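You operate a simulated robot arm through the tools that you are given. There is no shell and no other tool. Be economical: measure what you need, move in short steps, check, and stop when the job is done.

Carry out the task below with a simulated robot arm. There is one attempt and no reset: what you move stays moved.

JOB
Sponge the square slab dry, then roll the clay lump flat on it.
Fine: put the grey sponge and the hand roller back; leave the lumps under the table alone. Set down upright: hand roller. What is to be rubbed or washed off counts as gone when no trace of it is left.

Only the result counts: the job must be done as asked and must still hold three seconds after the hand-in. Knocking over, shifting, dropping, spilling or breaking anything else fails it.

ROBOT AND FRAMES
A 7-joint arm with a four-finger gripper on a trunk, on a base that drives. Base frame: it is fixed to the floor where the robot stands at the start and does not move with it; the origin is under the middle of the robot, x ahead of it, y to its left, z up; the surface under the hand at the start is at about z = 720. Readings come in mm, rad, newtons and seconds.
Its first joint turns from -1.204 to 3.002 rad. Places, roughly: square slab (31x29x6 cm) [600, -700, 700]. Payload 3.67 kg.
The TCP is the grasp point between the finger pads, 28 mm short of the fingertips. In the tool frame z runs along the fingers and y along their closing line. Largest opening 112 mm; the body of the gripper starts 73 mm behind the TCP.
Orientation is told as [roll, pitch, yaw] about the base's x, y, z axes, in that order, counted from this pose: with the fingers straight down and closing along the base's y, the tool's x points along the base's -x, its y along +y and its z along -z.

CONTROLS
- The arm moves only by the tool drive_tool. Its argument "increments" is a list of rows, each a list of 7 numbers: the shift along the base's x, y, z in mm, then the turn, a rotation vector about the base's x, y, z in rad, then the gripper command, from -1 (fully open) to 1 (shut), values between in proportion. In form: [[dx, dy, dz, ax, ay, az, jaw], ...]. A call has 1 to 20 rows; each row shifts and turns the commanded pose from where the row before left it. Each row takes 0.2 s and may step no farther than 50 mm and 0.15 rad from the row before; otherwise, or with a gripper value out of range, the whole call is refused. A pose out of reach is approached as far as the arm can. The call stops where the force on the tool passes 90 N (or 10 N more than at its start, if that is more) or the arm is blocked; 0.2 s more then pass. Each finger halts on what it meets, pressing with about 43 N; the grip force reading is that of the motor and also rises with nothing between the fingers. The clock runs only during rows and for 0.2 s after the last one: add rows that do not move to give the fingers time. It gives the time, the measured TCP pose, the force on the tool (base axes), the opening and the grip force at its end, in the units of the frame above (readings bear some noise), with the torque about the TCP (base axes, N m) and any sound that the robot's microphone picked up, and new pictures: "views" is both (left out), scene, wrist or none.
- Cameras (640 x 400 px; columns grow to the right, rows downward): "scene" is now at [114.1, -52, 1335.1]; the picture's right is [-0.61, -0.79, -0.00], its down [-0.54, 0.41, -0.73] and it looks along [0.58, -0.45, -0.68] (base axes); focal length 214 px, centre (320, 200). "wrist" rides on the gripper at [60, -18, -104] in the tool frame; the picture's right is [0.29, 0.96, 0.00], its down [-0.80, 0.24, -0.55] and it looks along [-0.53, 0.16, 0.83] (tool axes); focal length 234 px, centre (320, 200). There is no depth. A picture from a camera that has moved, and an enlarged one, comes with that camera's place and axes in the base frame and with its lens.
- move_column(by): slides the trunk up (or, below 0, down) by that many mm; the arm and the scene camera ride with it, the base frame stays. It gives what a move gives, with no picture.
- drive_base(legs): drives the robot by 1 to 6 legs, each [ahead, turn to the left] in mm and rad, along the robot's own axes; the way and the turn of a leg run together, so that a leg with both is an arc; at most 1500 mm and 3.142 rad a leg. The arm and the cameras ride along, it lands a little off, and it stops where it bumps. It gives what a move gives, and a new picture of the scene camera.
- pan_tilt(pan, tilt): turns the head with the scene camera to pan (to the left, within 1.501 rad either way) and tilt (down, from -0.506 to 1.204), counted from straight ahead of the robot. It gives what a move gives, and a new picture of the scene camera.
- enlarge(camera, box): a new picture of the part [left, top, right, bottom] of that camera's present view, enlarged. No time passes.
- sign_off(): hands the job in; it is judged then, once.

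Go step by step. Nothing tells you exact positions but the pictures and the camera data: compare them with the known pose of the tool, close in by small moves and look again before you grip or let go. The budget is 120 turns and 260 pictures, counting those below and the enlarged ones. Unless the task says otherwise, let go and move clear before handing in, and close with one line.

The tools are called after ">>>" by a JSON object that holds its "api" and its "payload". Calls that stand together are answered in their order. drive_tool: Moves the arm, as the interface text tells. Its arguments: {"type":"object","properties":{"increments":{"type":"array","items":{"type":"array","items":{"type":"number"}}},"views":{"type":"string","enum":["both","scene","wrist","none"]}},"required":["increments"]} The other tools are called the same way: move_column (by) slides the trunk up or down; drive_base (legs) drives the base; pan_tilt (pan, tilt) turns the head that bears the scene camera; enlarge (camera, box) takes an enlarged picture of a part of a camera's view; sign_off () hands the job in.

At the start:

```text
t: 0.0
tool_pos: [641.8, -356.1, 1174.1]
orientation: [-0.001, 0.0, 0.001]
contact_force: [0.5, 0.0, 0.3]
wrist_torque: [0.02, 0.03, 0.01]
opening: 111.9
grip_force: 0.1
trunk travel left (down, up): [-475.0, 365.0]
robot x, y, heading: [3.6, 0.1, -0.001]
head pan, tilt: [-0.653, 0.747]
```

scene: 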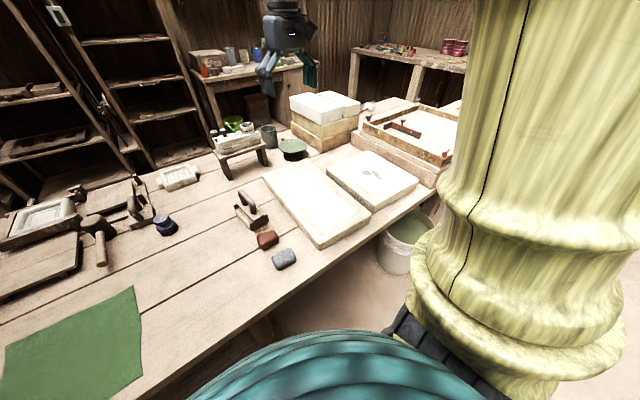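
wrist: 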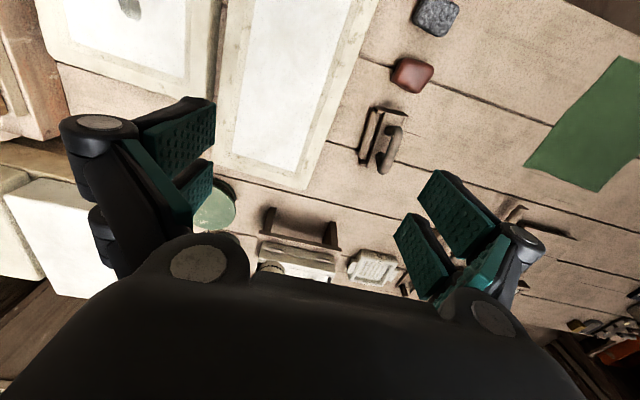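

I see a workbench with a long slab, a square slab with a dark spot, a grey sponge, a red block and a hand roller-like tool. I'll look closer before moving.

>>> {"api": "enlarge", "payload": {"camera": "scene", "box": [200, 80, 460, 280]}}

>>> {"api": "enlarge", "payload": {"camera": "wrist", "box": [30, 0, 480, 290]}}

>>> {"api": "enlarge", "payload": {"camera": "scene", "box": [0, 140, 300, 300]}}

```text
2.00 times, centred on (330, 180) of scene
camera zoom: at [114.1, -52.0, 1335.1], right [-0.61, -0.79, 0.0], down [-0.54, 0.41, -0.73], along [0.58, -0.45, -0.68], focal length 429 px, centre (300, 240)
```

zoom: 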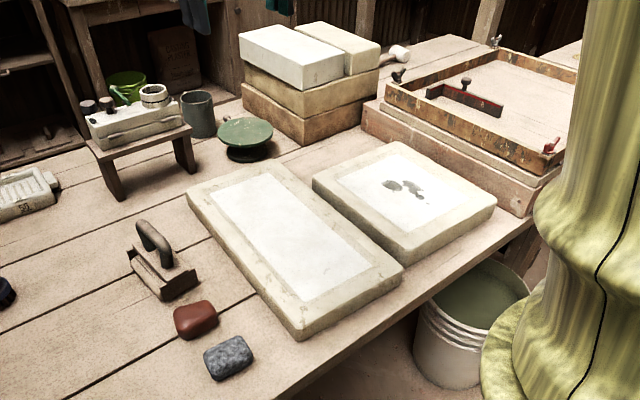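

```text
1.38 times, centred on (255, 145) of wrist
camera zoom: at [582.3, -374.4, 1277.9], right [-0.29, 0.96, 0.0], down [0.8, 0.24, 0.55], along [0.53, 0.16, -0.83], focal length 323 px, centre (410, 276)
```

zoom: 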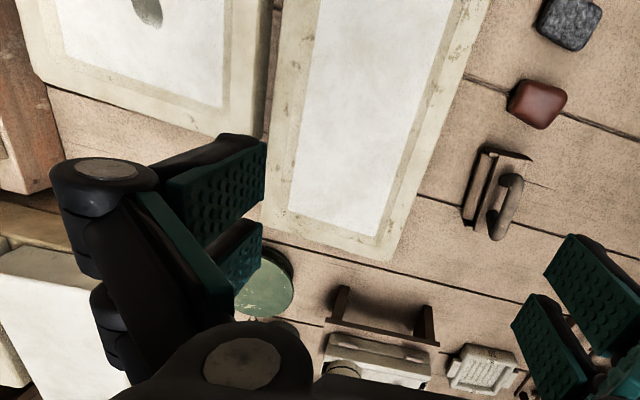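

```text
2.13 times, centred on (150, 220) of scene
camera zoom: at [114.1, -52.0, 1335.1], right [-0.61, -0.79, 0.0], down [-0.54, 0.41, -0.73], along [0.58, -0.45, -0.68], focal length 458 px, centre (683, 157)
```

zoom: 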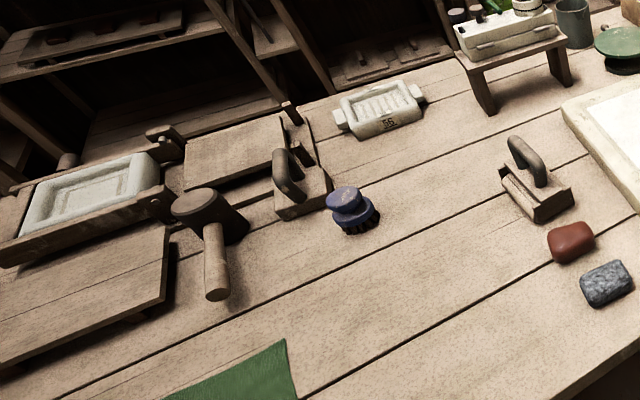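

Grey sponge sits near (476,-186), red lump near (581,-177), handled tool near (733,-194). I'll bring the wrist camera over them for a better look.

>>> {"api": "drive_tool", "payload": {"increments": [[-27, 21, -29, 0, 0, 0, -1], [-27, 21, -29, 0, 0, 0, -1], [-27, 21, -29, 0, 0, 0, -1], [-27, 21, -29, 0, 0, 0, -1], [-27, 21, -29, 0, 0, 0, -1], [-27, 21, -29, 0, 0, 0, -1]], "views": "both"}}

>>> {"api": "enlarge", "payload": {"camera": "wrist", "box": [160, 0, 480, 200]}}

```text
t: 1.4
tool_pos: [500.5, -253.1, 974.0]
orientation: [0.096, 0.011, -0.026]
contact_force: [-0.7, 0.0, 0.3]
wrist_torque: [-0.04, -0.04, 0.0]
opening: 111.8
grip_force: 0.1
out of reach, approached as far as the arm can: row 4, 5, 6
trunk travel left (down, up): [-475.0, 365.0]
robot x, y, heading: [1.7, 0.6, 0.002]
head pan, tilt: [-0.653, 0.747]
camera scene: at [114.1, -51.4, 1335.2], right [-0.61, -0.79, 0.0], down [-0.54, 0.41, -0.73], along [0.58, -0.45, -0.68], focal length 214 px, centre (320, 200)
camera wrist: at [442.1, -279.3, 1076.5], right [-0.26, 0.96, 0.1], down [0.81, 0.17, 0.57], along [0.53, 0.23, -0.82], focal length 234 px, centre (320, 200)
```

scene: 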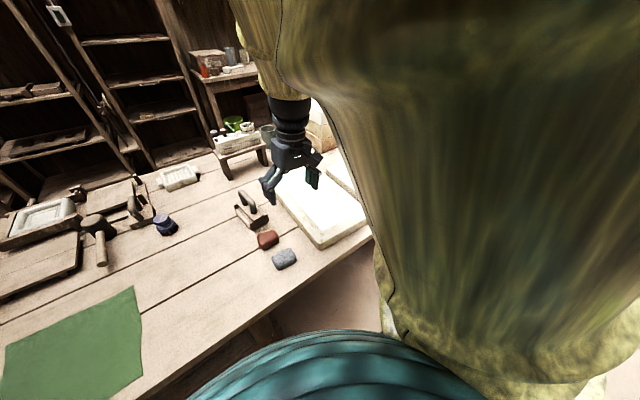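
wrist: 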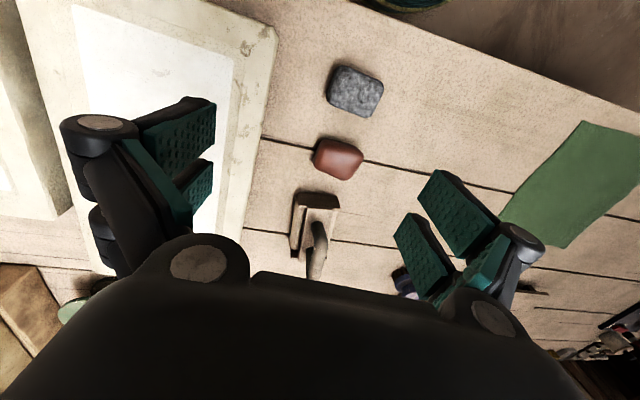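

```text
2.00 times, centred on (320, 100) of wrist
camera zoom: at [442.1, -279.3, 1076.5], right [-0.26, 0.96, 0.1], down [0.81, 0.17, 0.57], along [0.53, 0.23, -0.82], focal length 468 px, centre (320, 400)
```

zoom: 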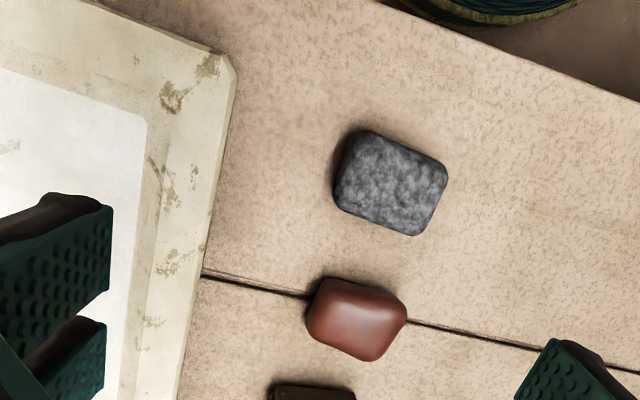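

The grey sponge, red lump and handled tool are clear. The square slab is near the limit of reach, so I'll check the floor on the right before shifting the base that way.

>>> {"api": "pan_tilt", "payload": {"pan": -1.5, "tilt": 0.6}}

>>> {"api": "pan_tilt", "payload": {"pan": 0.7, "tilt": 0.7}}

```text
t: 2.6
tool_pos: [502.2, -250.1, 975.2]
orientation: [0.098, 0.008, -0.019]
contact_force: [0.5, 1.1, -0.3]
wrist_torque: [0.03, 0.04, 0.03]
opening: 111.9
grip_force: 0.1
trunk travel left (down, up): [-475.0, 365.0]
robot x, y, heading: [2.7, 1.8, 0.002]
head pan, tilt: [-1.499, 0.6]
camera scene: at [94.8, -72.9, 1340.2], right [-0.84, -0.55, 0.0], down [-0.35, 0.53, -0.77], along [0.42, -0.65, -0.63], focal length 214 px, centre (320, 200)
```

scene: 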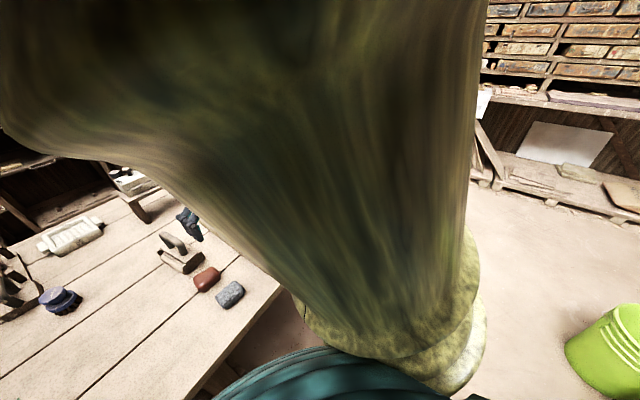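

```text
t: 4.6
tool_pos: [501.9, -250.0, 975.3]
orientation: [0.098, 0.008, -0.018]
contact_force: [-0.4, -0.6, -0.6]
wrist_torque: [-0.01, 0.0, -0.02]
opening: 111.9
grip_force: 0.0
trunk travel left (down, up): [-475.0, 365.0]
robot x, y, heading: [-3.7, 0.3, -0.001]
head pan, tilt: [0.7, 0.7]
camera scene: at [114.9, -54.1, 1339.2], right [-0.62, -0.78, 0.0], down [-0.5, 0.4, -0.77], along [0.6, -0.48, -0.64], focal length 214 px, centre (320, 200)
```

scene: 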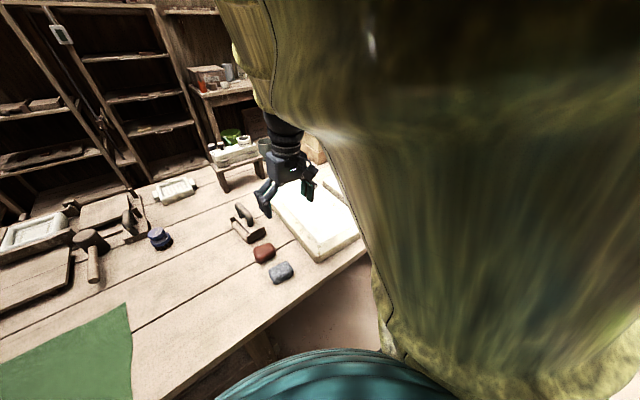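

The floor to the right is clear, apart from a green bucket far off. I'll shift the base 380 mm to the right.

>>> {"api": "drive_base", "payload": {"legs": [[0, -1.571], [380, 0], [0, 1.571]]}}

>>> {"api": "pan_tilt", "payload": {"pan": 0.3, "tilt": 0.8}}

```text
t: 14.8
tool_pos: [475.4, -653.6, 974.4]
orientation: [0.1, 0.007, -0.065]
contact_force: [0.2, 0.5, 0.2]
wrist_torque: [0.02, 0.05, 0.02]
opening: 112.4
grip_force: 0.0
trunk travel left (down, up): [-475.0, 365.0]
robot x, y, heading: [-11.8, -382.1, -0.045]
head pan, tilt: [0.7, 0.7]
camera scene: at [96.7, -440.9, 1337.8], right [-0.66, -0.75, 0.0], down [-0.49, 0.43, -0.76], along [0.57, -0.5, -0.66], focal length 214 px, centre (320, 200)
```

scene: 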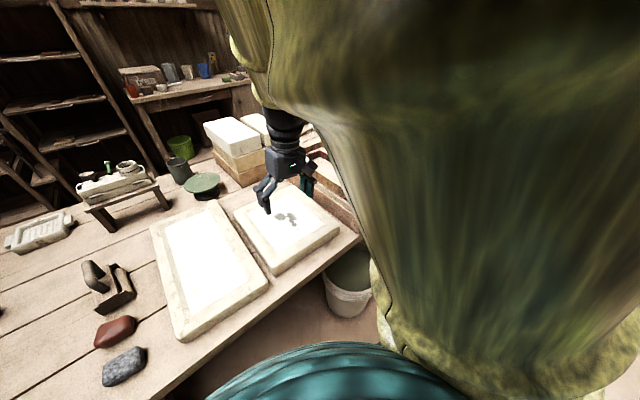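

```text
t: 15.6
tool_pos: [473.9, -654.9, 972.8]
orientation: [0.102, 0.012, -0.065]
contact_force: [0.4, 0.0, -0.2]
wrist_torque: [-0.03, 0.02, 0.04]
opening: 111.9
grip_force: 0.2
trunk travel left (down, up): [-475.0, 365.0]
robot x, y, heading: [-15.2, -381.1, -0.044]
head pan, tilt: [0.3, 0.799]
camera scene: at [99.5, -437.4, 1337.7], right [-0.62, -0.79, 0.0], down [-0.52, 0.4, -0.75], along [0.59, -0.46, -0.66], focal length 214 px, centre (320, 200)
```

scene: 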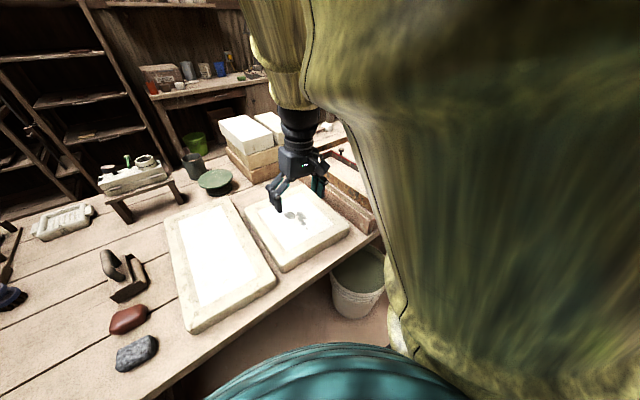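

The slab with wet stain is now well within reach. I'll straighten the tool and look down on the slab.

>>> {"api": "drive_tool", "payload": {"increments": [[30, 10, 0, -0.05, 0, 0.03, -1], [30, 10, 0, -0.05, 0, 0.03, -1], [0, 0, 0, 0, 0, 0, -1]], "views": "both"}}

```text
t: 16.4
tool_pos: [534.6, -636.5, 975.6]
orientation: [-0.002, 0.004, -0.002]
contact_force: [-0.2, 0.0, -0.3]
wrist_torque: [0.0, 0.02, -0.01]
opening: 111.9
grip_force: 0.1
trunk travel left (down, up): [-475.0, 365.0]
robot x, y, heading: [-16.2, -383.8, -0.045]
head pan, tilt: [0.3, 0.799]
camera scene: at [107.7, -417.0, 1332.0], right [-0.39, -0.92, 0.0], down [-0.65, 0.27, -0.71], along [0.65, -0.27, -0.71], focal length 214 px, centre (320, 200)
camera wrist: at [475.3, -653.3, 1081.0], right [-0.28, 0.96, 0.0], down [0.8, 0.24, 0.55], along [0.53, 0.16, -0.83], focal length 234 px, centre (320, 200)
```

scene: 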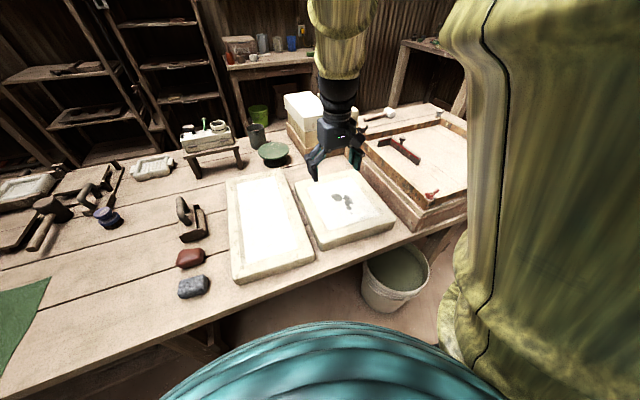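
wrist: 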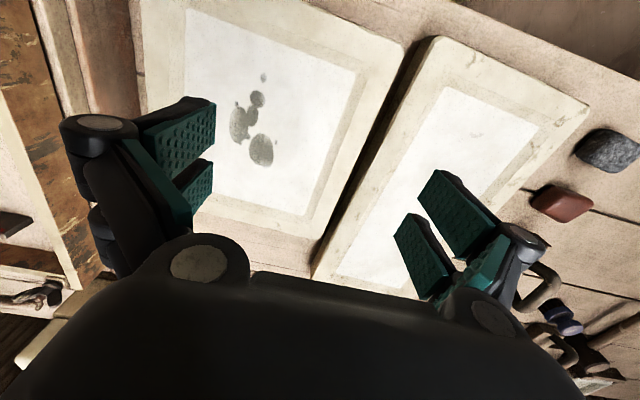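

Stain spans about x 518–632, y −747…−680 on the square slab. I'll check slab detail and the tool with the bridging handle.

>>> {"api": "enlarge", "payload": {"camera": "wrist", "box": [130, 0, 450, 220]}}

>>> {"api": "enlarge", "payload": {"camera": "scene", "box": [50, 160, 250, 310]}}

```text
1.82 times, centred on (290, 110) of wrist
camera zoom: at [475.3, -653.3, 1081.0], right [-0.28, 0.96, 0.0], down [0.8, 0.24, 0.55], along [0.53, 0.16, -0.83], focal length 426 px, centre (374, 364)
```

zoom: 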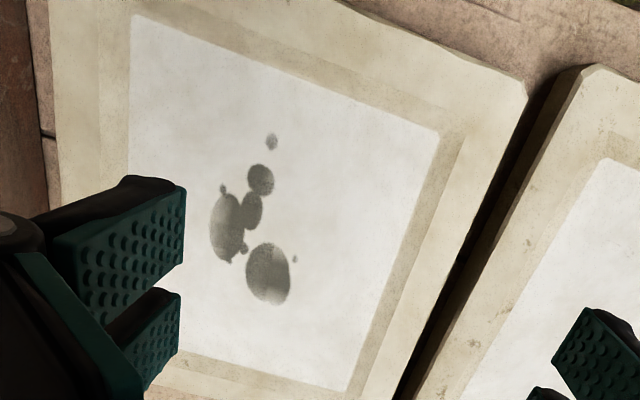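

```text
2.67 times, centred on (150, 235) of scene
camera zoom: at [107.7, -417.0, 1332.0], right [-0.39, -0.92, 0.0], down [-0.65, 0.27, -0.71], along [0.65, -0.27, -0.71], focal length 572 px, centre (773, 107)
```

zoom: 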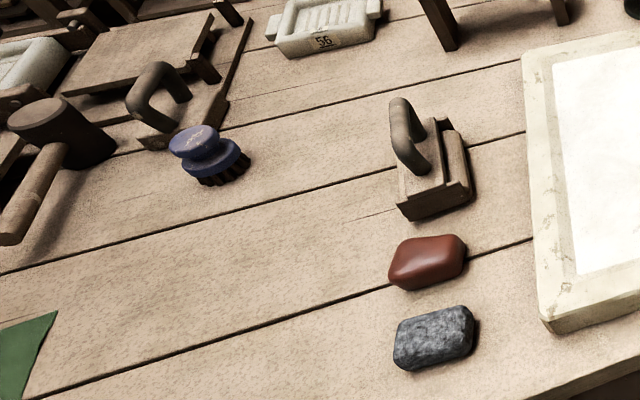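

The handled tool is a wooden cradle-shaped roller; sponge and red lump lie nearer. I'll move over the sponge now.

>>> {"api": "drive_tool", "payload": {"increments": [[0, 40, -20, 0, 0, 0, -1], [0, 40, -20, 0, 0, 0, -1], [0, 45, -10, 0, 0, 0, -1], [0, 45, -10, 0, 0, 0, -1], [0, 45, -10, 0, 0, 0, -1], [0, 45, -10, 0, 0, 0, -1], [-10, 45, -5, 0, 0, 0, -1], [-10, 45, -5, 0, 0, 0, -1], [-10, 45, -5, 0, 0, 0, -1], [-10, 45, 0, 0, 0, -0.05, -1], [-14, 10, 0, 0, 0, -0.05, -1], [0, 0, 0, 0, 0, 0, -1]], "views": "both"}}

```text
t: 19.2
tool_pos: [497.5, -187.6, 918.7]
orientation: [0.107, 0.035, -0.145]
contact_force: [0.1, -1.5, 1.5]
wrist_torque: [0.01, 0.02, 0.02]
opening: 111.9
grip_force: 0.1
trunk travel left (down, up): [-475.0, 365.0]
robot x, y, heading: [-11.6, -381.6, -0.042]
head pan, tilt: [0.3, 0.799]
stopped in row 12: the arm was blocked; the commanded pose is now the measured one
camera scene: at [114.6, -383.3, 1332.1], right [0.03, -1.0, 0.0], down [-0.71, -0.02, -0.71], along [0.71, 0.02, -0.71], focal length 214 px, centre (320, 200)
camera wrist: at [437.8, -208.3, 1023.4], right [-0.14, 0.98, 0.11], down [0.83, 0.06, 0.55], along [0.53, 0.17, -0.83], focal length 234 px, centre (320, 200)
```

scene: 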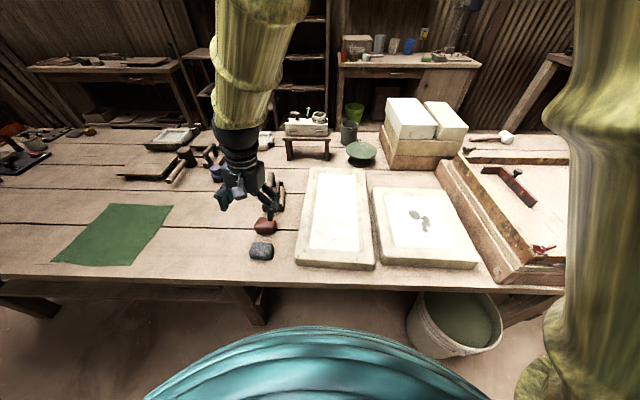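
wrist: 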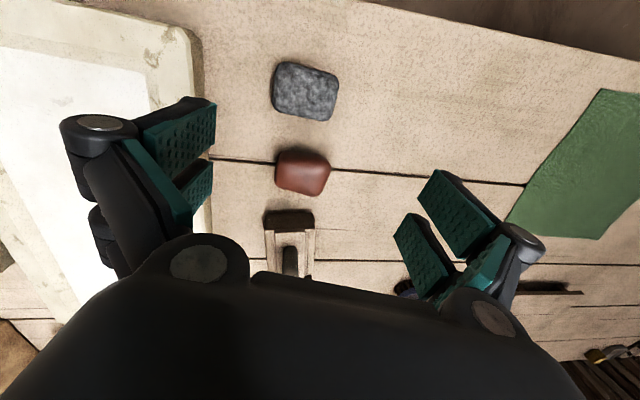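

The arm hit its inner limit at this height. I'll raise the trunk so the tool sits lower relative to the shoulder.

>>> {"api": "move_column", "payload": {"by": 120}}

>>> {"api": "drive_tool", "payload": {"increments": [[0, 0, -40, -0.05, -0.015, 0.02, -1], [0, 0, -40, -0.05, -0.015, 0.02, -1], [-4, 0, -40, 0, 0, 0, -1], [-4, 0, -40, 0, 0, 0, -1], [-4, 0, -30, 0, 0, 0, -1], [0, 0, 0, 0, 0, 0, -1]], "views": "both"}}

```text
t: 20.7
tool_pos: [497.2, -186.8, 1039.3]
orientation: [0.108, 0.036, -0.144]
contact_force: [0.0, -1.2, 0.4]
wrist_torque: [0.0, 0.02, -0.01]
opening: 111.9
grip_force: 0.2
trunk travel left (down, up): [-595.0, 245.0]
robot x, y, heading: [-19.7, -383.2, -0.041]
head pan, tilt: [0.3, 0.799]
```

```text
t: 21.6
tool_pos: [526.7, -191.6, 976.7]
orientation: [0.14, -0.026, -0.171]
contact_force: [-0.5, -0.4, -0.1]
wrist_torque: [-0.01, -0.03, -0.01]
opening: 111.8
grip_force: 0.1
trunk travel left (down, up): [-595.0, 245.0]
robot x, y, heading: [-16.0, -381.0, -0.047]
head pan, tilt: [0.3, 0.799]
stopped in row 4: the arm was blocked; the commanded pose is now the measured one
camera scene: at [111.4, -365.6, 1450.8], right [0.25, -0.97, 0.0], down [-0.69, -0.18, -0.7], along [0.67, 0.18, -0.72], focal length 214 px, centre (320, 200)
camera wrist: at [460.3, -213.6, 1076.2], right [-0.13, 0.98, 0.13], down [0.8, 0.02, 0.6], along [0.59, 0.18, -0.79], focal length 234 px, centre (320, 200)
```

scene: 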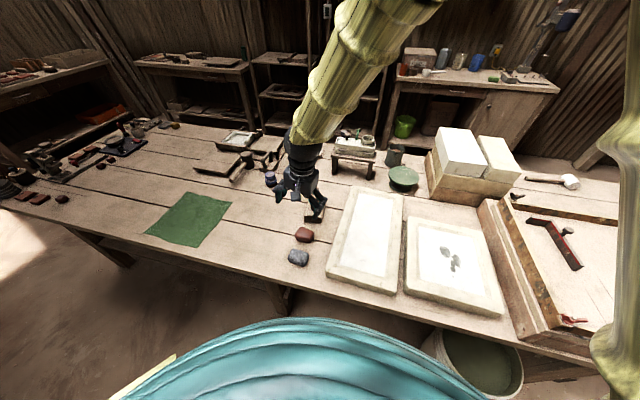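
wrist: 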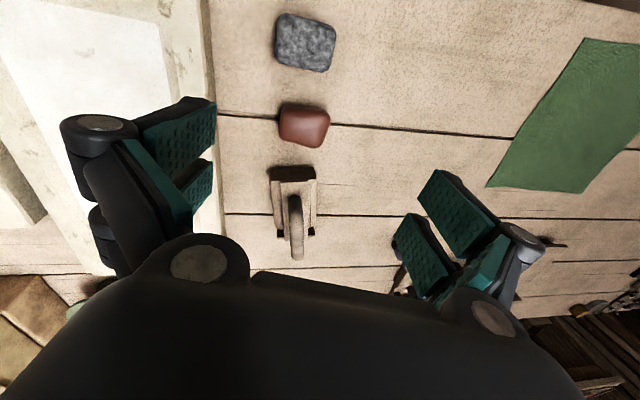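

The arm is caught on a joint limit with the tool slightly tilted. I'll move outward, straighten the tool, then descend and come in.

>>> {"api": "drive_tool", "payload": {"increments": [[35, 0, 0, -0.05, 0.01, 0.03, -1], [35, 0, 0, -0.05, 0.01, 0.03, -1], [30, 0, 0, -0.04, 0.006, 0.03, -1], [0, 0, -30, 0, 0, 0, -1], [0, 0, -40, 0, 0, 0, -1], [0, 0, -30, 0, 0, 0, -1], [0, 0, 0, 0, 0, 0, -1]], "views": "wrist"}}

```text
t: 23.4
tool_pos: [653.1, -208.7, 904.0]
orientation: [0.068, -0.012, -0.14]
contact_force: [0.3, -0.2, 0.2]
wrist_torque: [0.0, -0.02, -0.02]
opening: 112.1
grip_force: 0.1
trunk travel left (down, up): [-595.0, 245.0]
robot x, y, heading: [-13.6, -382.4, -0.044]
head pan, tilt: [0.3, 0.799]
stopped in row 7: the arm was blocked; the commanded pose is now the measured one
camera wrist: at [590.4, -225.3, 1005.8], right [-0.15, 0.99, 0.06], down [0.81, 0.09, 0.58], along [0.56, 0.14, -0.81], focal length 234 px, centre (320, 200)
```

wrist: 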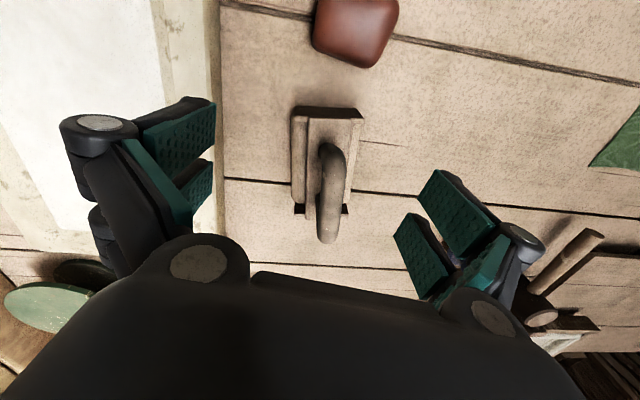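

The raised trunk makes the inner limit worse rather than better. I'll lift the tool, bring the trunk back down and try again.

>>> {"api": "drive_tool", "payload": {"increments": [[0, 0, 40, 0, 0, 0, -1], [0, 0, 40, -0.03, 0, 0.02, -1], [0, 0, 40, -0.03, 0.01, 0.02, -1], [0, 0, 0, 0, 0, 0, -1]], "views": "none"}}

>>> {"api": "move_column", "payload": {"by": -120}}

>>> {"api": "drive_tool", "payload": {"increments": [[0, 0, -10, 0, 0, 0, -1], [0, 0, 0, 0, 0, 0, -1]], "views": "both"}}

```text
t: 24.6
tool_pos: [649.3, -222.0, 971.8]
orientation: [0.035, 0.104, -0.131]
contact_force: [0.4, -0.5, -0.5]
wrist_torque: [0.04, -0.01, 0.01]
opening: 111.8
grip_force: 0.0
trunk travel left (down, up): [-595.0, 245.0]
robot x, y, heading: [-16.9, -385.6, -0.038]
head pan, tilt: [0.3, 0.799]
stopped in row 4: the arm was blocked; the commanded pose is now the measured one
```

```text
t: 26.1
tool_pos: [650.2, -220.7, 854.0]
orientation: [0.036, 0.102, -0.129]
contact_force: [0.1, -0.8, 0.6]
wrist_torque: [0.01, 0.02, 0.0]
opening: 112.1
grip_force: 0.1
trunk travel left (down, up): [-475.0, 365.0]
robot x, y, heading: [-15.6, -384.1, -0.043]
head pan, tilt: [0.3, 0.799]
```

```text
t: 26.7
tool_pos: [652.3, -222.5, 847.3]
orientation: [0.042, 0.102, -0.132]
contact_force: [-0.5, 0.2, 0.4]
wrist_torque: [0.06, 0.0, -0.04]
opening: 112.0
grip_force: 0.1
trunk travel left (down, up): [-475.0, 365.0]
robot x, y, heading: [-15.0, -381.6, -0.044]
head pan, tilt: [0.3, 0.799]
camera scene: at [111.1, -364.9, 1330.8], right [0.25, -0.97, 0.0], down [-0.69, -0.18, -0.7], along [0.67, 0.18, -0.72], focal length 214 px, centre (320, 200)
camera wrist: at [600.5, -237.6, 956.4], right [-0.15, 0.99, 0.07], down [0.87, 0.1, 0.48], along [0.47, 0.13, -0.87], focal length 234 px, centre (320, 200)
```

scene: 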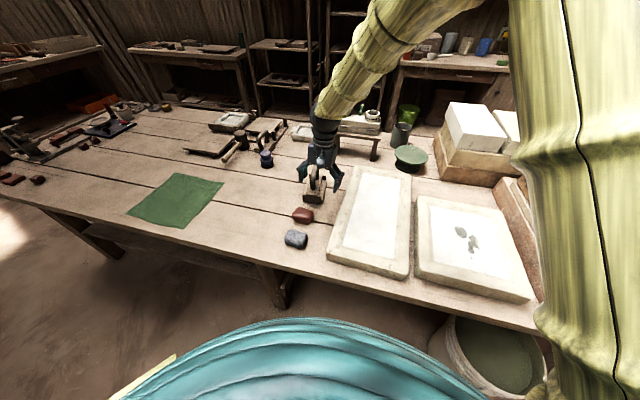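
wrist: 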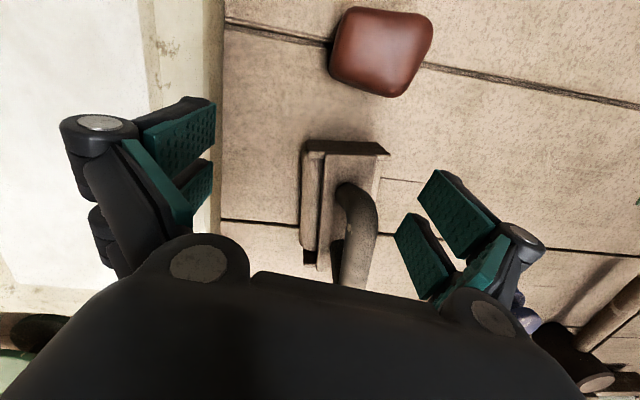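

The wrist may be at a yaw limit since the bearing is now to the left. I'll test by yawing the tool negative while levelling it.

>>> {"api": "drive_tool", "payload": {"increments": [[0, 0, 40, 0, -0.03, -0.12, -1], [-10, 0, 20, -0.02, -0.03, -0.12, -1], [-10, 0, 0, -0.02, -0.03, -0.12, -1], [0, 0, 0, 0, 0, 0, -1]], "views": "none"}}

```text
t: 27.5
tool_pos: [630.7, -243.1, 849.5]
orientation: [0.032, 0.192, -0.52]
contact_force: [-0.1, 0.7, -0.5]
wrist_torque: [0.01, 0.01, 0.02]
opening: 111.7
grip_force: 0.0
trunk travel left (down, up): [-475.0, 365.0]
robot x, y, heading: [-14.9, -386.1, -0.042]
head pan, tilt: [0.3, 0.799]
stopped in row 3: the arm was blocked; the commanded pose is now the measured one
```

It looks like the arm's shoulder sits about 300 mm to the robot's right, so I parked too far right. I'll lift the trunk for clearance and move the base back left about 260 mm.

>>> {"api": "move_column", "payload": {"by": 220}}

>>> {"api": "drive_base", "payload": {"legs": [[0, -1.528], [-270, 0], [0, 1.571]]}}

```text
t: 29.9
tool_pos: [631.6, -242.3, 1069.3]
orientation: [0.033, 0.189, -0.521]
contact_force: [-0.5, 0.5, -0.7]
wrist_torque: [0.05, 0.02, 0.0]
opening: 112.1
grip_force: 0.1
trunk travel left (down, up): [-695.0, 145.0]
robot x, y, heading: [-19.1, -385.3, -0.041]
head pan, tilt: [0.3, 0.799]
```

```text
t: 39.3
tool_pos: [623.7, 51.1, 1069.6]
orientation: [0.031, 0.186, -0.479]
contact_force: [-0.1, 0.6, -0.4]
wrist_torque: [-0.03, -0.03, 0.0]
opening: 112.2
grip_force: 0.0
trunk travel left (down, up): [-695.0, 145.0]
robot x, y, heading: [-16.1, -116.2, -0.0]
head pan, tilt: [0.3, 0.799]
camera scene: at [110.1, -93.0, 1550.8], right [0.29, -0.96, 0.0], down [-0.69, -0.21, -0.7], along [0.67, 0.21, -0.72], focal length 214 px, centre (320, 200)
```

scene: 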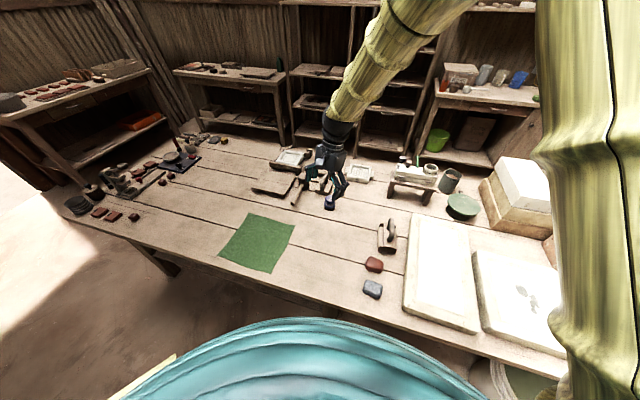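

Now I'll swing the hand right and level it, then bring the trunk down.

>>> {"api": "drive_tool", "payload": {"increments": [[0, -40, 0, 0, 0, 0, -1], [0, -40, 0, 0, 0, 0, -1], [0, -40, 0, 0, -0.06, 0.08, -1], [0, -40, 0, 0, -0.06, 0.1, -1], [0, -40, 0, -0.03, -0.06, 0.1, -1], [-10, -40, 0, 0, 0, 0.1, -1], [-10, -10, 0, 0, 0, 0.1, -1], [0, 0, 0, 0, 0, 0, -1]], "views": "none"}}

>>> {"api": "move_column", "payload": {"by": -180}}

>>> {"api": "drive_tool", "payload": {"increments": [[0, 0, 0, 0, 0, 0, -1]], "views": "both"}}

```text
t: 41.1
tool_pos: [605.1, -198.7, 1071.2]
orientation: [0.062, 0.012, 0.009]
contact_force: [0.2, 0.7, 0.8]
wrist_torque: [0.01, 0.0, -0.01]
opening: 111.9
grip_force: 0.0
trunk travel left (down, up): [-695.0, 145.0]
robot x, y, heading: [-17.7, -117.5, 0.0]
head pan, tilt: [0.3, 0.799]
```

```text
t: 43.1
tool_pos: [604.9, -196.8, 891.4]
orientation: [0.063, 0.012, 0.009]
contact_force: [0.2, -0.9, -0.4]
wrist_torque: [-0.03, -0.04, -0.01]
opening: 112.2
grip_force: 0.0
trunk travel left (down, up): [-515.0, 325.0]
robot x, y, heading: [-13.8, -114.8, -0.003]
head pan, tilt: [0.3, 0.799]
```

```text
t: 43.5
tool_pos: [605.0, -197.5, 891.0]
orientation: [0.064, 0.011, 0.009]
contact_force: [0.0, 0.4, -0.1]
wrist_torque: [-0.02, 0.01, 0.0]
opening: 112.2
grip_force: 0.1
trunk travel left (down, up): [-515.0, 325.0]
robot x, y, heading: [-18.0, -113.9, -0.006]
head pan, tilt: [0.3, 0.799]
camera scene: at [110.0, -93.4, 1370.8], right [0.29, -0.96, 0.0], down [-0.69, -0.21, -0.7], along [0.67, 0.21, -0.72], focal length 214 px, centre (320, 200)
camera wrist: at [547.0, -222.5, 994.8], right [-0.3, 0.95, 0.06], down [0.8, 0.21, 0.56], along [0.52, 0.22, -0.83], focal length 234 px, centre (320, 200)
```

scene: 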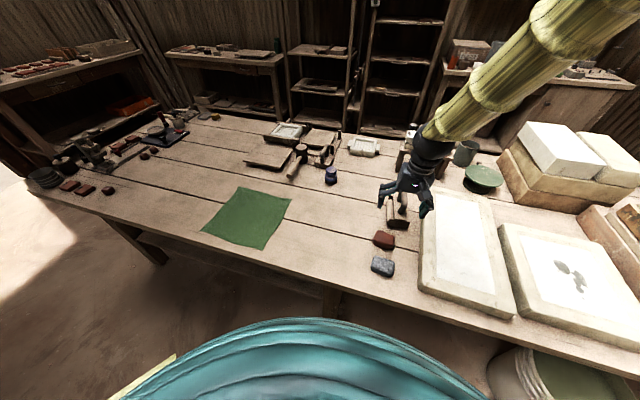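
wrist: 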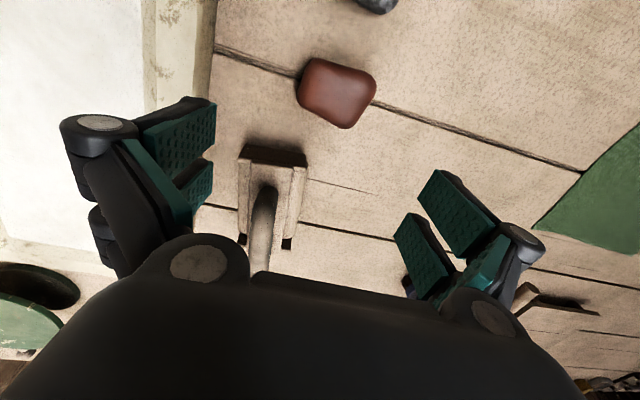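

Movement is free now. Next I go over the sponge and descend with a check.

>>> {"api": "drive_tool", "payload": {"increments": [[-25, 2, 0, -0.03, 0, -0.04, -1], [-35, 2, 0, -0.03, 0, -0.04, -1], [-35, 2, -10, 0, 0, -0.03, -1], [-29, 6, -20, 0, 0, 0, -1], [0, 0, -30, 0, 0, 0, -1], [0, 0, -20, 0, 0, 0, -1], [0, 0, 0, 0, 0, 0, -1]], "views": "both"}}

```text
t: 45.1
tool_pos: [481.9, -186.4, 810.6]
orientation: [0.001, 0.01, -0.104]
contact_force: [0.7, -0.4, -0.3]
wrist_torque: [-0.01, 0.02, 0.05]
opening: 112.2
grip_force: 0.1
trunk travel left (down, up): [-515.0, 325.0]
robot x, y, heading: [-14.5, -115.8, -0.001]
head pan, tilt: [0.3, 0.799]
camera scene: at [109.9, -93.4, 1370.8], right [0.29, -0.96, 0.0], down [-0.69, -0.21, -0.7], along [0.67, 0.21, -0.72], focal length 214 px, centre (320, 200)
camera wrist: at [421.9, -199.1, 915.3], right [-0.19, 0.98, 0.01], down [0.82, 0.15, 0.55], along [0.54, 0.11, -0.84], focal length 234 px, centre (320, 200)
```

scene: 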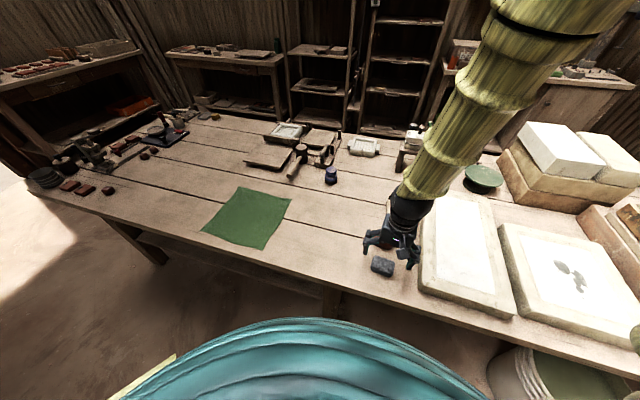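
wrist: 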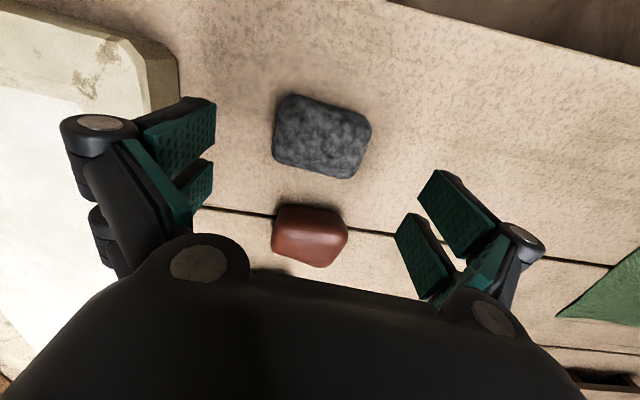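

Sponge is centred under the hand. I narrow the jaws to stay clear of the long slab and descend.

>>> {"api": "drive_tool", "payload": {"increments": [[0, 0, 0, 0, 0, 0, -0.55], [-2, 0, -25, 0, 0, 0, -0.55], [0, 0, -20, 0, 0, 0, -0.55], [0, 0, 0, 0, 0, 0, -0.55]], "views": "both"}}

>>> {"api": "enlarge", "payload": {"camera": "scene", "box": [320, 180, 480, 300]}}

```text
t: 46.1
tool_pos: [481.0, -185.8, 764.6]
orientation: [0.002, 0.011, -0.102]
contact_force: [-0.7, -0.3, -0.4]
wrist_torque: [0.04, -0.02, 0.0]
opening: 86.6
grip_force: 0.1
trunk travel left (down, up): [-515.0, 325.0]
robot x, y, heading: [-16.7, -117.0, -0.006]
head pan, tilt: [0.3, 0.799]
camera scene: at [109.9, -93.3, 1370.8], right [0.29, -0.96, 0.0], down [-0.69, -0.21, -0.7], along [0.67, 0.21, -0.72], focal length 214 px, centre (320, 200)
camera wrist: at [420.3, -198.3, 870.6], right [-0.19, 0.98, 0.01], down [0.82, 0.15, 0.55], along [0.54, 0.11, -0.84], focal length 234 px, centre (320, 200)
```

scene: 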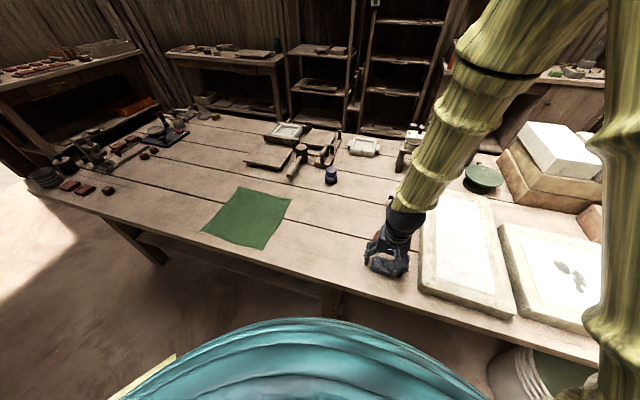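
wrist: 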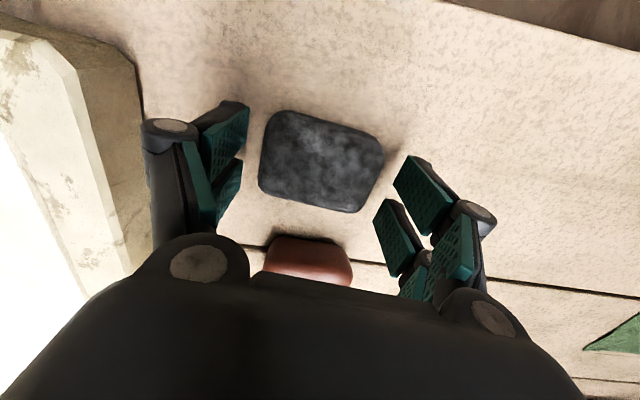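

```text
3.33 times, centred on (400, 240) of scene
camera zoom: at [109.9, -93.3, 1370.8], right [0.29, -0.96, 0.0], down [-0.69, -0.21, -0.7], along [0.67, 0.21, -0.72], focal length 715 px, centre (53, 67)
```

zoom: 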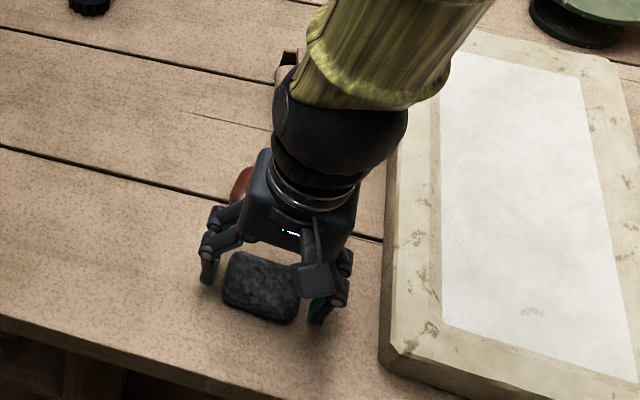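

Sponge centre is a few mm closer than the TCP. I shift −5 in x, go slightly lower, and close.

>>> {"api": "drive_tool", "payload": {"increments": [[-5, 0, -10, 0, 0, 0, -0.55], [0, 0, 0, 0, 0, 0, -0.2], [0, 0, 0, 0, 0, 0, 0.1], [0, 0, 0, 0, 0, 0, 0.5], [0, 0, 0, 0, 0, 0, 1], [0, 0, 0, 0, 0, 0, 1]], "views": "wrist"}}

```text
t: 47.5
tool_pos: [474.3, -185.6, 756.1]
orientation: [0.004, 0.01, -0.102]
contact_force: [-0.8, 0.0, 0.1]
wrist_torque: [-0.01, -0.02, -0.02]
opening: 69.1
grip_force: 42.8
trunk travel left (down, up): [-515.0, 325.0]
robot x, y, heading: [-17.9, -115.6, -0.002]
head pan, tilt: [0.3, 0.799]
camera wrist: at [414.8, -198.5, 860.7], right [-0.19, 0.98, 0.01], down [0.82, 0.15, 0.55], along [0.54, 0.11, -0.84], focal length 234 px, centre (320, 200)
```

wrist: 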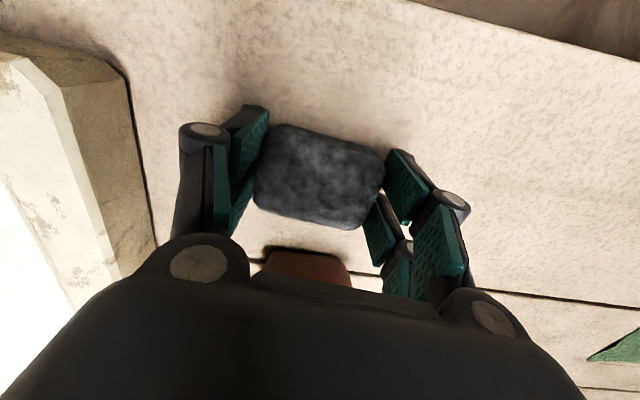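

Sponge is gripped (home: TCP 474,−186,756, yaw −0.10). Lifting and carrying it to the slab.

>>> {"api": "drive_tool", "payload": {"increments": [[0, 0, 30, 0, 0, 0, 1], [0, 0, 40, 0, 0, 0, 1], [0, 0, 40, 0, 0, 0, 1], [8, -44, 0, 0, 0, 0, 1], [8, -44, 0, 0, 0, 0, 1], [8, -44, 0, 0, 0, 0, 1], [8, -44, 0, 0, 0, 0, 1], [8, -44, 0, 0, 0, 0, 1], [8, -44, 0, 0, 0, 0, 1], [8, -44, 0, 0, 0, 0, 1], [8, -44, 0, 0, 0, 0, 1], [8, -44, 0, 0, 0, 0, 1], [9, -44, 0, 0, 0, 0, 1], [9, -44, 0, 0, 0, 0, 1], [9, -44, 0, 0, 0, 0, 1], [0, 0, 0, 0, 0, 0, 1]], "views": "both"}}

```text
t: 50.9
tool_pos: [574.3, -714.2, 865.3]
orientation: [0.001, 0.01, -0.103]
contact_force: [-0.1, 1.8, -0.1]
wrist_torque: [-0.02, 0.0, 0.0]
opening: 69.0
grip_force: 43.0
trunk travel left (down, up): [-515.0, 325.0]
robot x, y, heading: [-14.2, -117.3, 0.001]
head pan, tilt: [0.3, 0.799]
camera scene: at [109.7, -92.5, 1370.9], right [0.29, -0.96, 0.0], down [-0.69, -0.21, -0.7], along [0.67, 0.2, -0.72], focal length 214 px, centre (320, 200)
camera wrist: at [513.1, -726.8, 969.9], right [-0.19, 0.98, 0.0], down [0.82, 0.16, 0.55], along [0.54, 0.11, -0.84], focal length 234 px, centre (320, 200)
```

scene: 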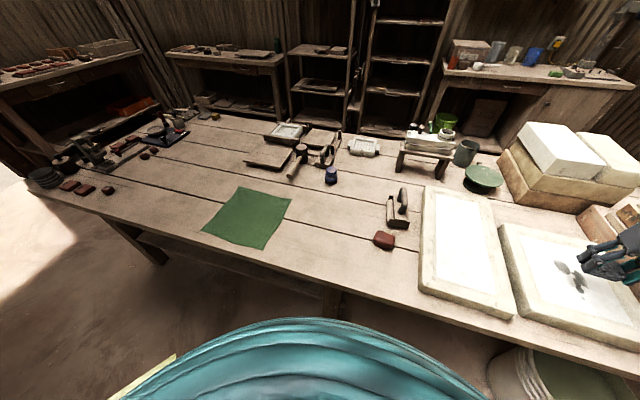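
wrist: 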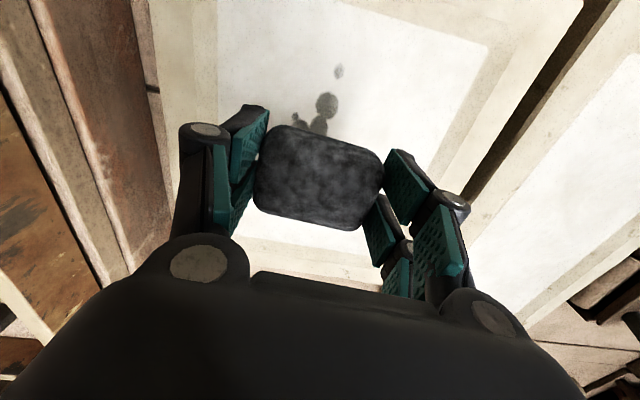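

Heights agree: slab top about 778. I lower the sponge until it touches.

>>> {"api": "drive_tool", "payload": {"increments": [[0, 0, -25, 0, 0, 0, 1], [0, 0, -18, 0, 0, 0, 1], [0, 0, -4, 0, 0, 0, 1], [0, 0, 0, 0, 0, 0, 1]], "views": "none"}}

```text
t: 51.9
tool_pos: [572.0, -713.9, 818.4]
orientation: [0.001, 0.01, -0.102]
contact_force: [0.6, 0.3, -1.2]
wrist_torque: [-0.03, 0.01, 0.01]
opening: 69.0
grip_force: 43.7
trunk travel left (down, up): [-515.0, 325.0]
robot x, y, heading: [-15.2, -115.1, -0.004]
head pan, tilt: [0.3, 0.799]
```

>>> {"api": "drive_tool", "payload": {"increments": [[0, 0, -3, 0, 0, 0, 1], [0, 0, 0, 0, 0, 0, 1]], "views": "none"}}

>>> {"api": "drive_tool", "payload": {"increments": [[0, 0, -3, 0, 0, 0, 1], [0, 0, 0, 0, 0, 0, 1]], "views": "wrist"}}

```text
t: 52.5
tool_pos: [573.1, -714.5, 816.0]
orientation: [0.004, 0.011, -0.103]
contact_force: [-0.6, 0.0, -0.8]
wrist_torque: [-0.01, 0.01, 0.01]
opening: 69.0
grip_force: 43.4
trunk travel left (down, up): [-515.0, 325.0]
robot x, y, heading: [-14.7, -115.3, -0.003]
head pan, tilt: [0.3, 0.799]
```

```text
t: 53.1
tool_pos: [572.8, -713.0, 812.5]
orientation: [0.005, 0.011, -0.104]
contact_force: [0.0, -0.5, -0.7]
wrist_torque: [-0.04, -0.05, 0.04]
opening: 69.1
grip_force: 43.3
trunk travel left (down, up): [-515.0, 325.0]
robot x, y, heading: [-13.3, -118.1, -0.001]
head pan, tilt: [0.3, 0.799]
camera wrist: at [512.7, -725.9, 917.1], right [-0.19, 0.98, 0.01], down [0.82, 0.15, 0.55], along [0.54, 0.11, -0.84], focal length 234 px, centre (320, 200)
```

wrist: 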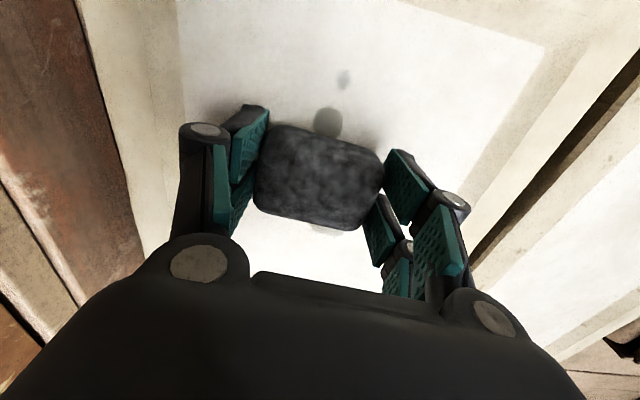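

Not touching yet; I lower further in small steps.

>>> {"api": "drive_tool", "payload": {"increments": [[0, 0, -3, 0, 0, 0, 1], [0, 0, 0, 0, 0, 0, 1]], "views": "none"}}

>>> {"api": "drive_tool", "payload": {"increments": [[0, 0, -3, 0, 0, 0, 1], [0, 0, 0, 0, 0, 0, 1]], "views": "none"}}

>>> {"api": "drive_tool", "payload": {"increments": [[0, 0, -3, 0, 0, 0, 1], [0, 0, 0, 0, 0, 0, 1]], "views": "none"}}

```text
t: 53.7
tool_pos: [573.3, -713.2, 809.1]
orientation: [0.002, 0.011, -0.104]
contact_force: [-0.6, 0.7, 0.4]
wrist_torque: [-0.02, 0.0, 0.0]
opening: 69.1
grip_force: 43.3
trunk travel left (down, up): [-515.0, 325.0]
robot x, y, heading: [-11.8, -120.7, -0.005]
head pan, tilt: [0.3, 0.799]
```

```text
t: 54.3
tool_pos: [573.9, -714.1, 807.0]
orientation: [0.004, 0.01, -0.102]
contact_force: [-0.5, 0.6, -0.8]
wrist_torque: [0.03, -0.03, -0.03]
opening: 68.9
grip_force: 43.4
trunk travel left (down, up): [-515.0, 325.0]
robot x, y, heading: [-13.9, -116.1, -0.009]
head pan, tilt: [0.3, 0.799]
```

```text
t: 54.9
tool_pos: [572.5, -713.7, 803.6]
orientation: [0.002, 0.01, -0.102]
contact_force: [0.2, 0.1, -0.2]
wrist_torque: [0.0, 0.01, -0.02]
opening: 69.0
grip_force: 42.6
trunk travel left (down, up): [-515.0, 325.0]
robot x, y, heading: [-17.1, -118.2, -0.006]
head pan, tilt: [0.3, 0.799]
```

>>> {"api": "drive_tool", "payload": {"increments": [[0, 0, -3, 0, 0, 0, 1], [0, 0, 0, 0, 0, 0, 1]], "views": "none"}}

>>> {"api": "drive_tool", "payload": {"increments": [[0, 0, -3, 0, 0, 0, 1], [0, 0, 0, 0, 0, 0, 1]], "views": "wrist"}}

```text
t: 55.5
tool_pos: [572.9, -713.3, 801.6]
orientation: [0.003, 0.007, -0.105]
contact_force: [0.3, -3.5, 19.1]
wrist_torque: [-0.02, 0.23, -0.02]
opening: 68.9
grip_force: 42.7
trunk travel left (down, up): [-515.0, 325.0]
robot x, y, heading: [-13.6, -117.6, -0.007]
head pan, tilt: [0.3, 0.799]
```

```text
t: 56.1
tool_pos: [573.4, -712.6, 801.9]
orientation: [0.0, 0.005, -0.102]
contact_force: [5.9, -7.5, 45.0]
wrist_torque: [-0.27, 0.03, 0.0]
opening: 69.2
grip_force: 43.0
trunk travel left (down, up): [-515.0, 325.0]
robot x, y, heading: [-13.8, -110.3, -0.008]
head pan, tilt: [0.3, 0.799]
camera wrist: at [512.3, -725.0, 906.4], right [-0.19, 0.98, 0.0], down [0.82, 0.16, 0.55], along [0.54, 0.11, -0.84], focal length 234 px, centre (320, 200)
```

wrist: 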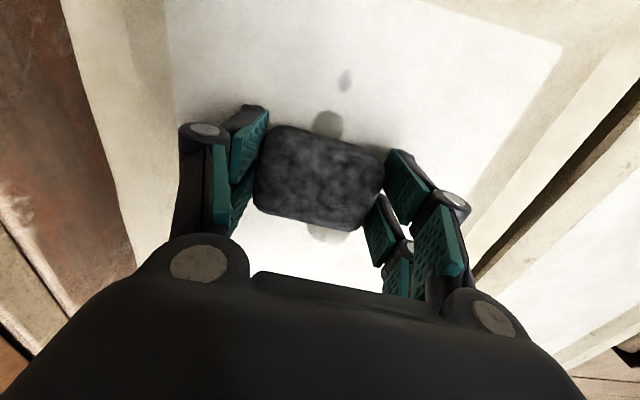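

Contact at z≈802. I ease off a millimetre and rub back and forth over the stain.

>>> {"api": "drive_tool", "payload": {"increments": [[0, 0, 1, 0, 0, 0, 1], [25, 0, 0, 0, 0, 0, 1], [25, 0, 0, 0, 0, 0, 1], [15, 0, 0, 0, 0, 0, 1], [-25, 0, 0, 0, 0, 0, 1], [-25, 0, 0, 0, 0, 0, 1], [-25, 0, 0, 0, 0, 0, 1], [-25, 0, 0, 0, 0, 0, 1], [-25, 0, 0, 0, 0, 0, 1], [-10, 0, 0, 0, 0, 0, 1], [0, -20, 0, 0, 0, 0, 1], [25, 0, 0, 0, 0, 0, 1], [25, 0, 0, 0, 0, 0, 1], [25, 0, 0, 0, 0, 0, 1], [25, 0, 0, 0, 0, 0, 1], [25, 0, 0, 0, 0, 0, 1], [10, 0, 0, 0, 0, 0, 1], [0, 0, 0, 0, 0, 0, 1]], "views": "wrist"}}

```text
t: 59.9
tool_pos: [636.9, -732.1, 799.1]
orientation: [0.002, 0.01, -0.104]
contact_force: [-10.9, -0.7, 14.9]
wrist_torque: [0.06, 0.53, -0.01]
opening: 68.8
grip_force: 42.7
trunk travel left (down, up): [-515.0, 325.0]
robot x, y, heading: [-17.0, -115.3, -0.002]
head pan, tilt: [0.3, 0.799]
camera wrist: at [576.8, -744.9, 904.1], right [-0.19, 0.98, 0.01], down [0.82, 0.15, 0.55], along [0.54, 0.11, -0.84], focal length 234 px, centre (320, 200)
```

wrist: 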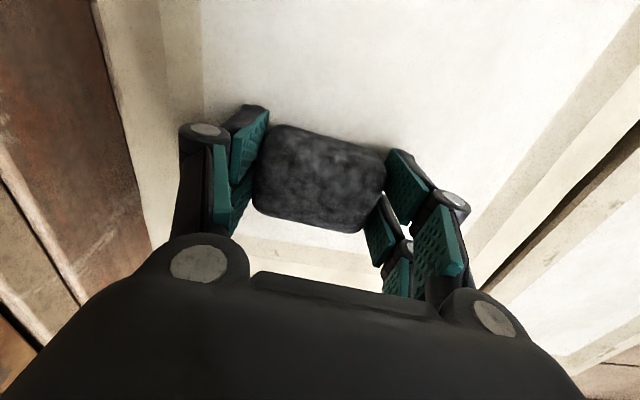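

The stain wipes away well. One more set of passes to cover the rest.

>>> {"api": "drive_tool", "payload": {"increments": [[0, 22, 0, 0, 0, 0, 1], [0, 22, 0, 0, 0, 0, 1], [-25, 0, 0, 0, 0, 0, 1], [-25, 0, 0, 0, 0, 0, 1], [-25, 0, 0, 0, 0, 0, 1], [-25, 0, 0, 0, 0, 0, 1], [-25, 0, 0, 0, 0, 0, 1], [-10, 0, 0, 0, 0, 0, 1], [0, -22, 0, 0, 0, 0, 1], [25, 0, 0, 0, 0, 0, 1], [25, 0, 0, 0, 0, 0, 1], [25, 0, 0, 0, 0, 0, 1], [25, 0, 0, 0, 0, 0, 1], [20, 0, 0, 0, 0, 0, 1], [0, 0, 40, 0, 0, 0, 1], [-40, 0, 40, 0, 0, 0, 1], [-40, 0, 40, 0, 0, 0, 1], [-40, 0, 0, 0, 0, 0, 1], [-40, 0, 0, 0, 0, 0, 1], [0, 0, 0, 0, 0, 0, 1]], "views": "wrist"}}

>>> {"api": "enlarge", "payload": {"camera": "wrist", "box": [160, 0, 480, 200]}}

```text
refused: row 16 steps farther than a row can; nothing moved
```

```text
2.00 times, centred on (320, 100) of wrist
camera zoom: at [576.8, -744.9, 904.1], right [-0.19, 0.98, 0.01], down [0.82, 0.15, 0.55], along [0.54, 0.11, -0.84], focal length 468 px, centre (320, 400)
```

zoom: 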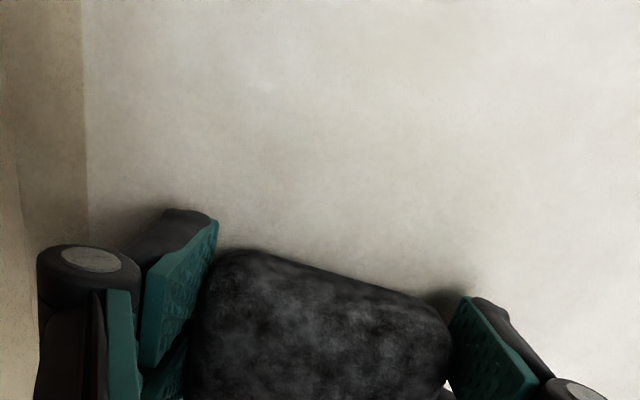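

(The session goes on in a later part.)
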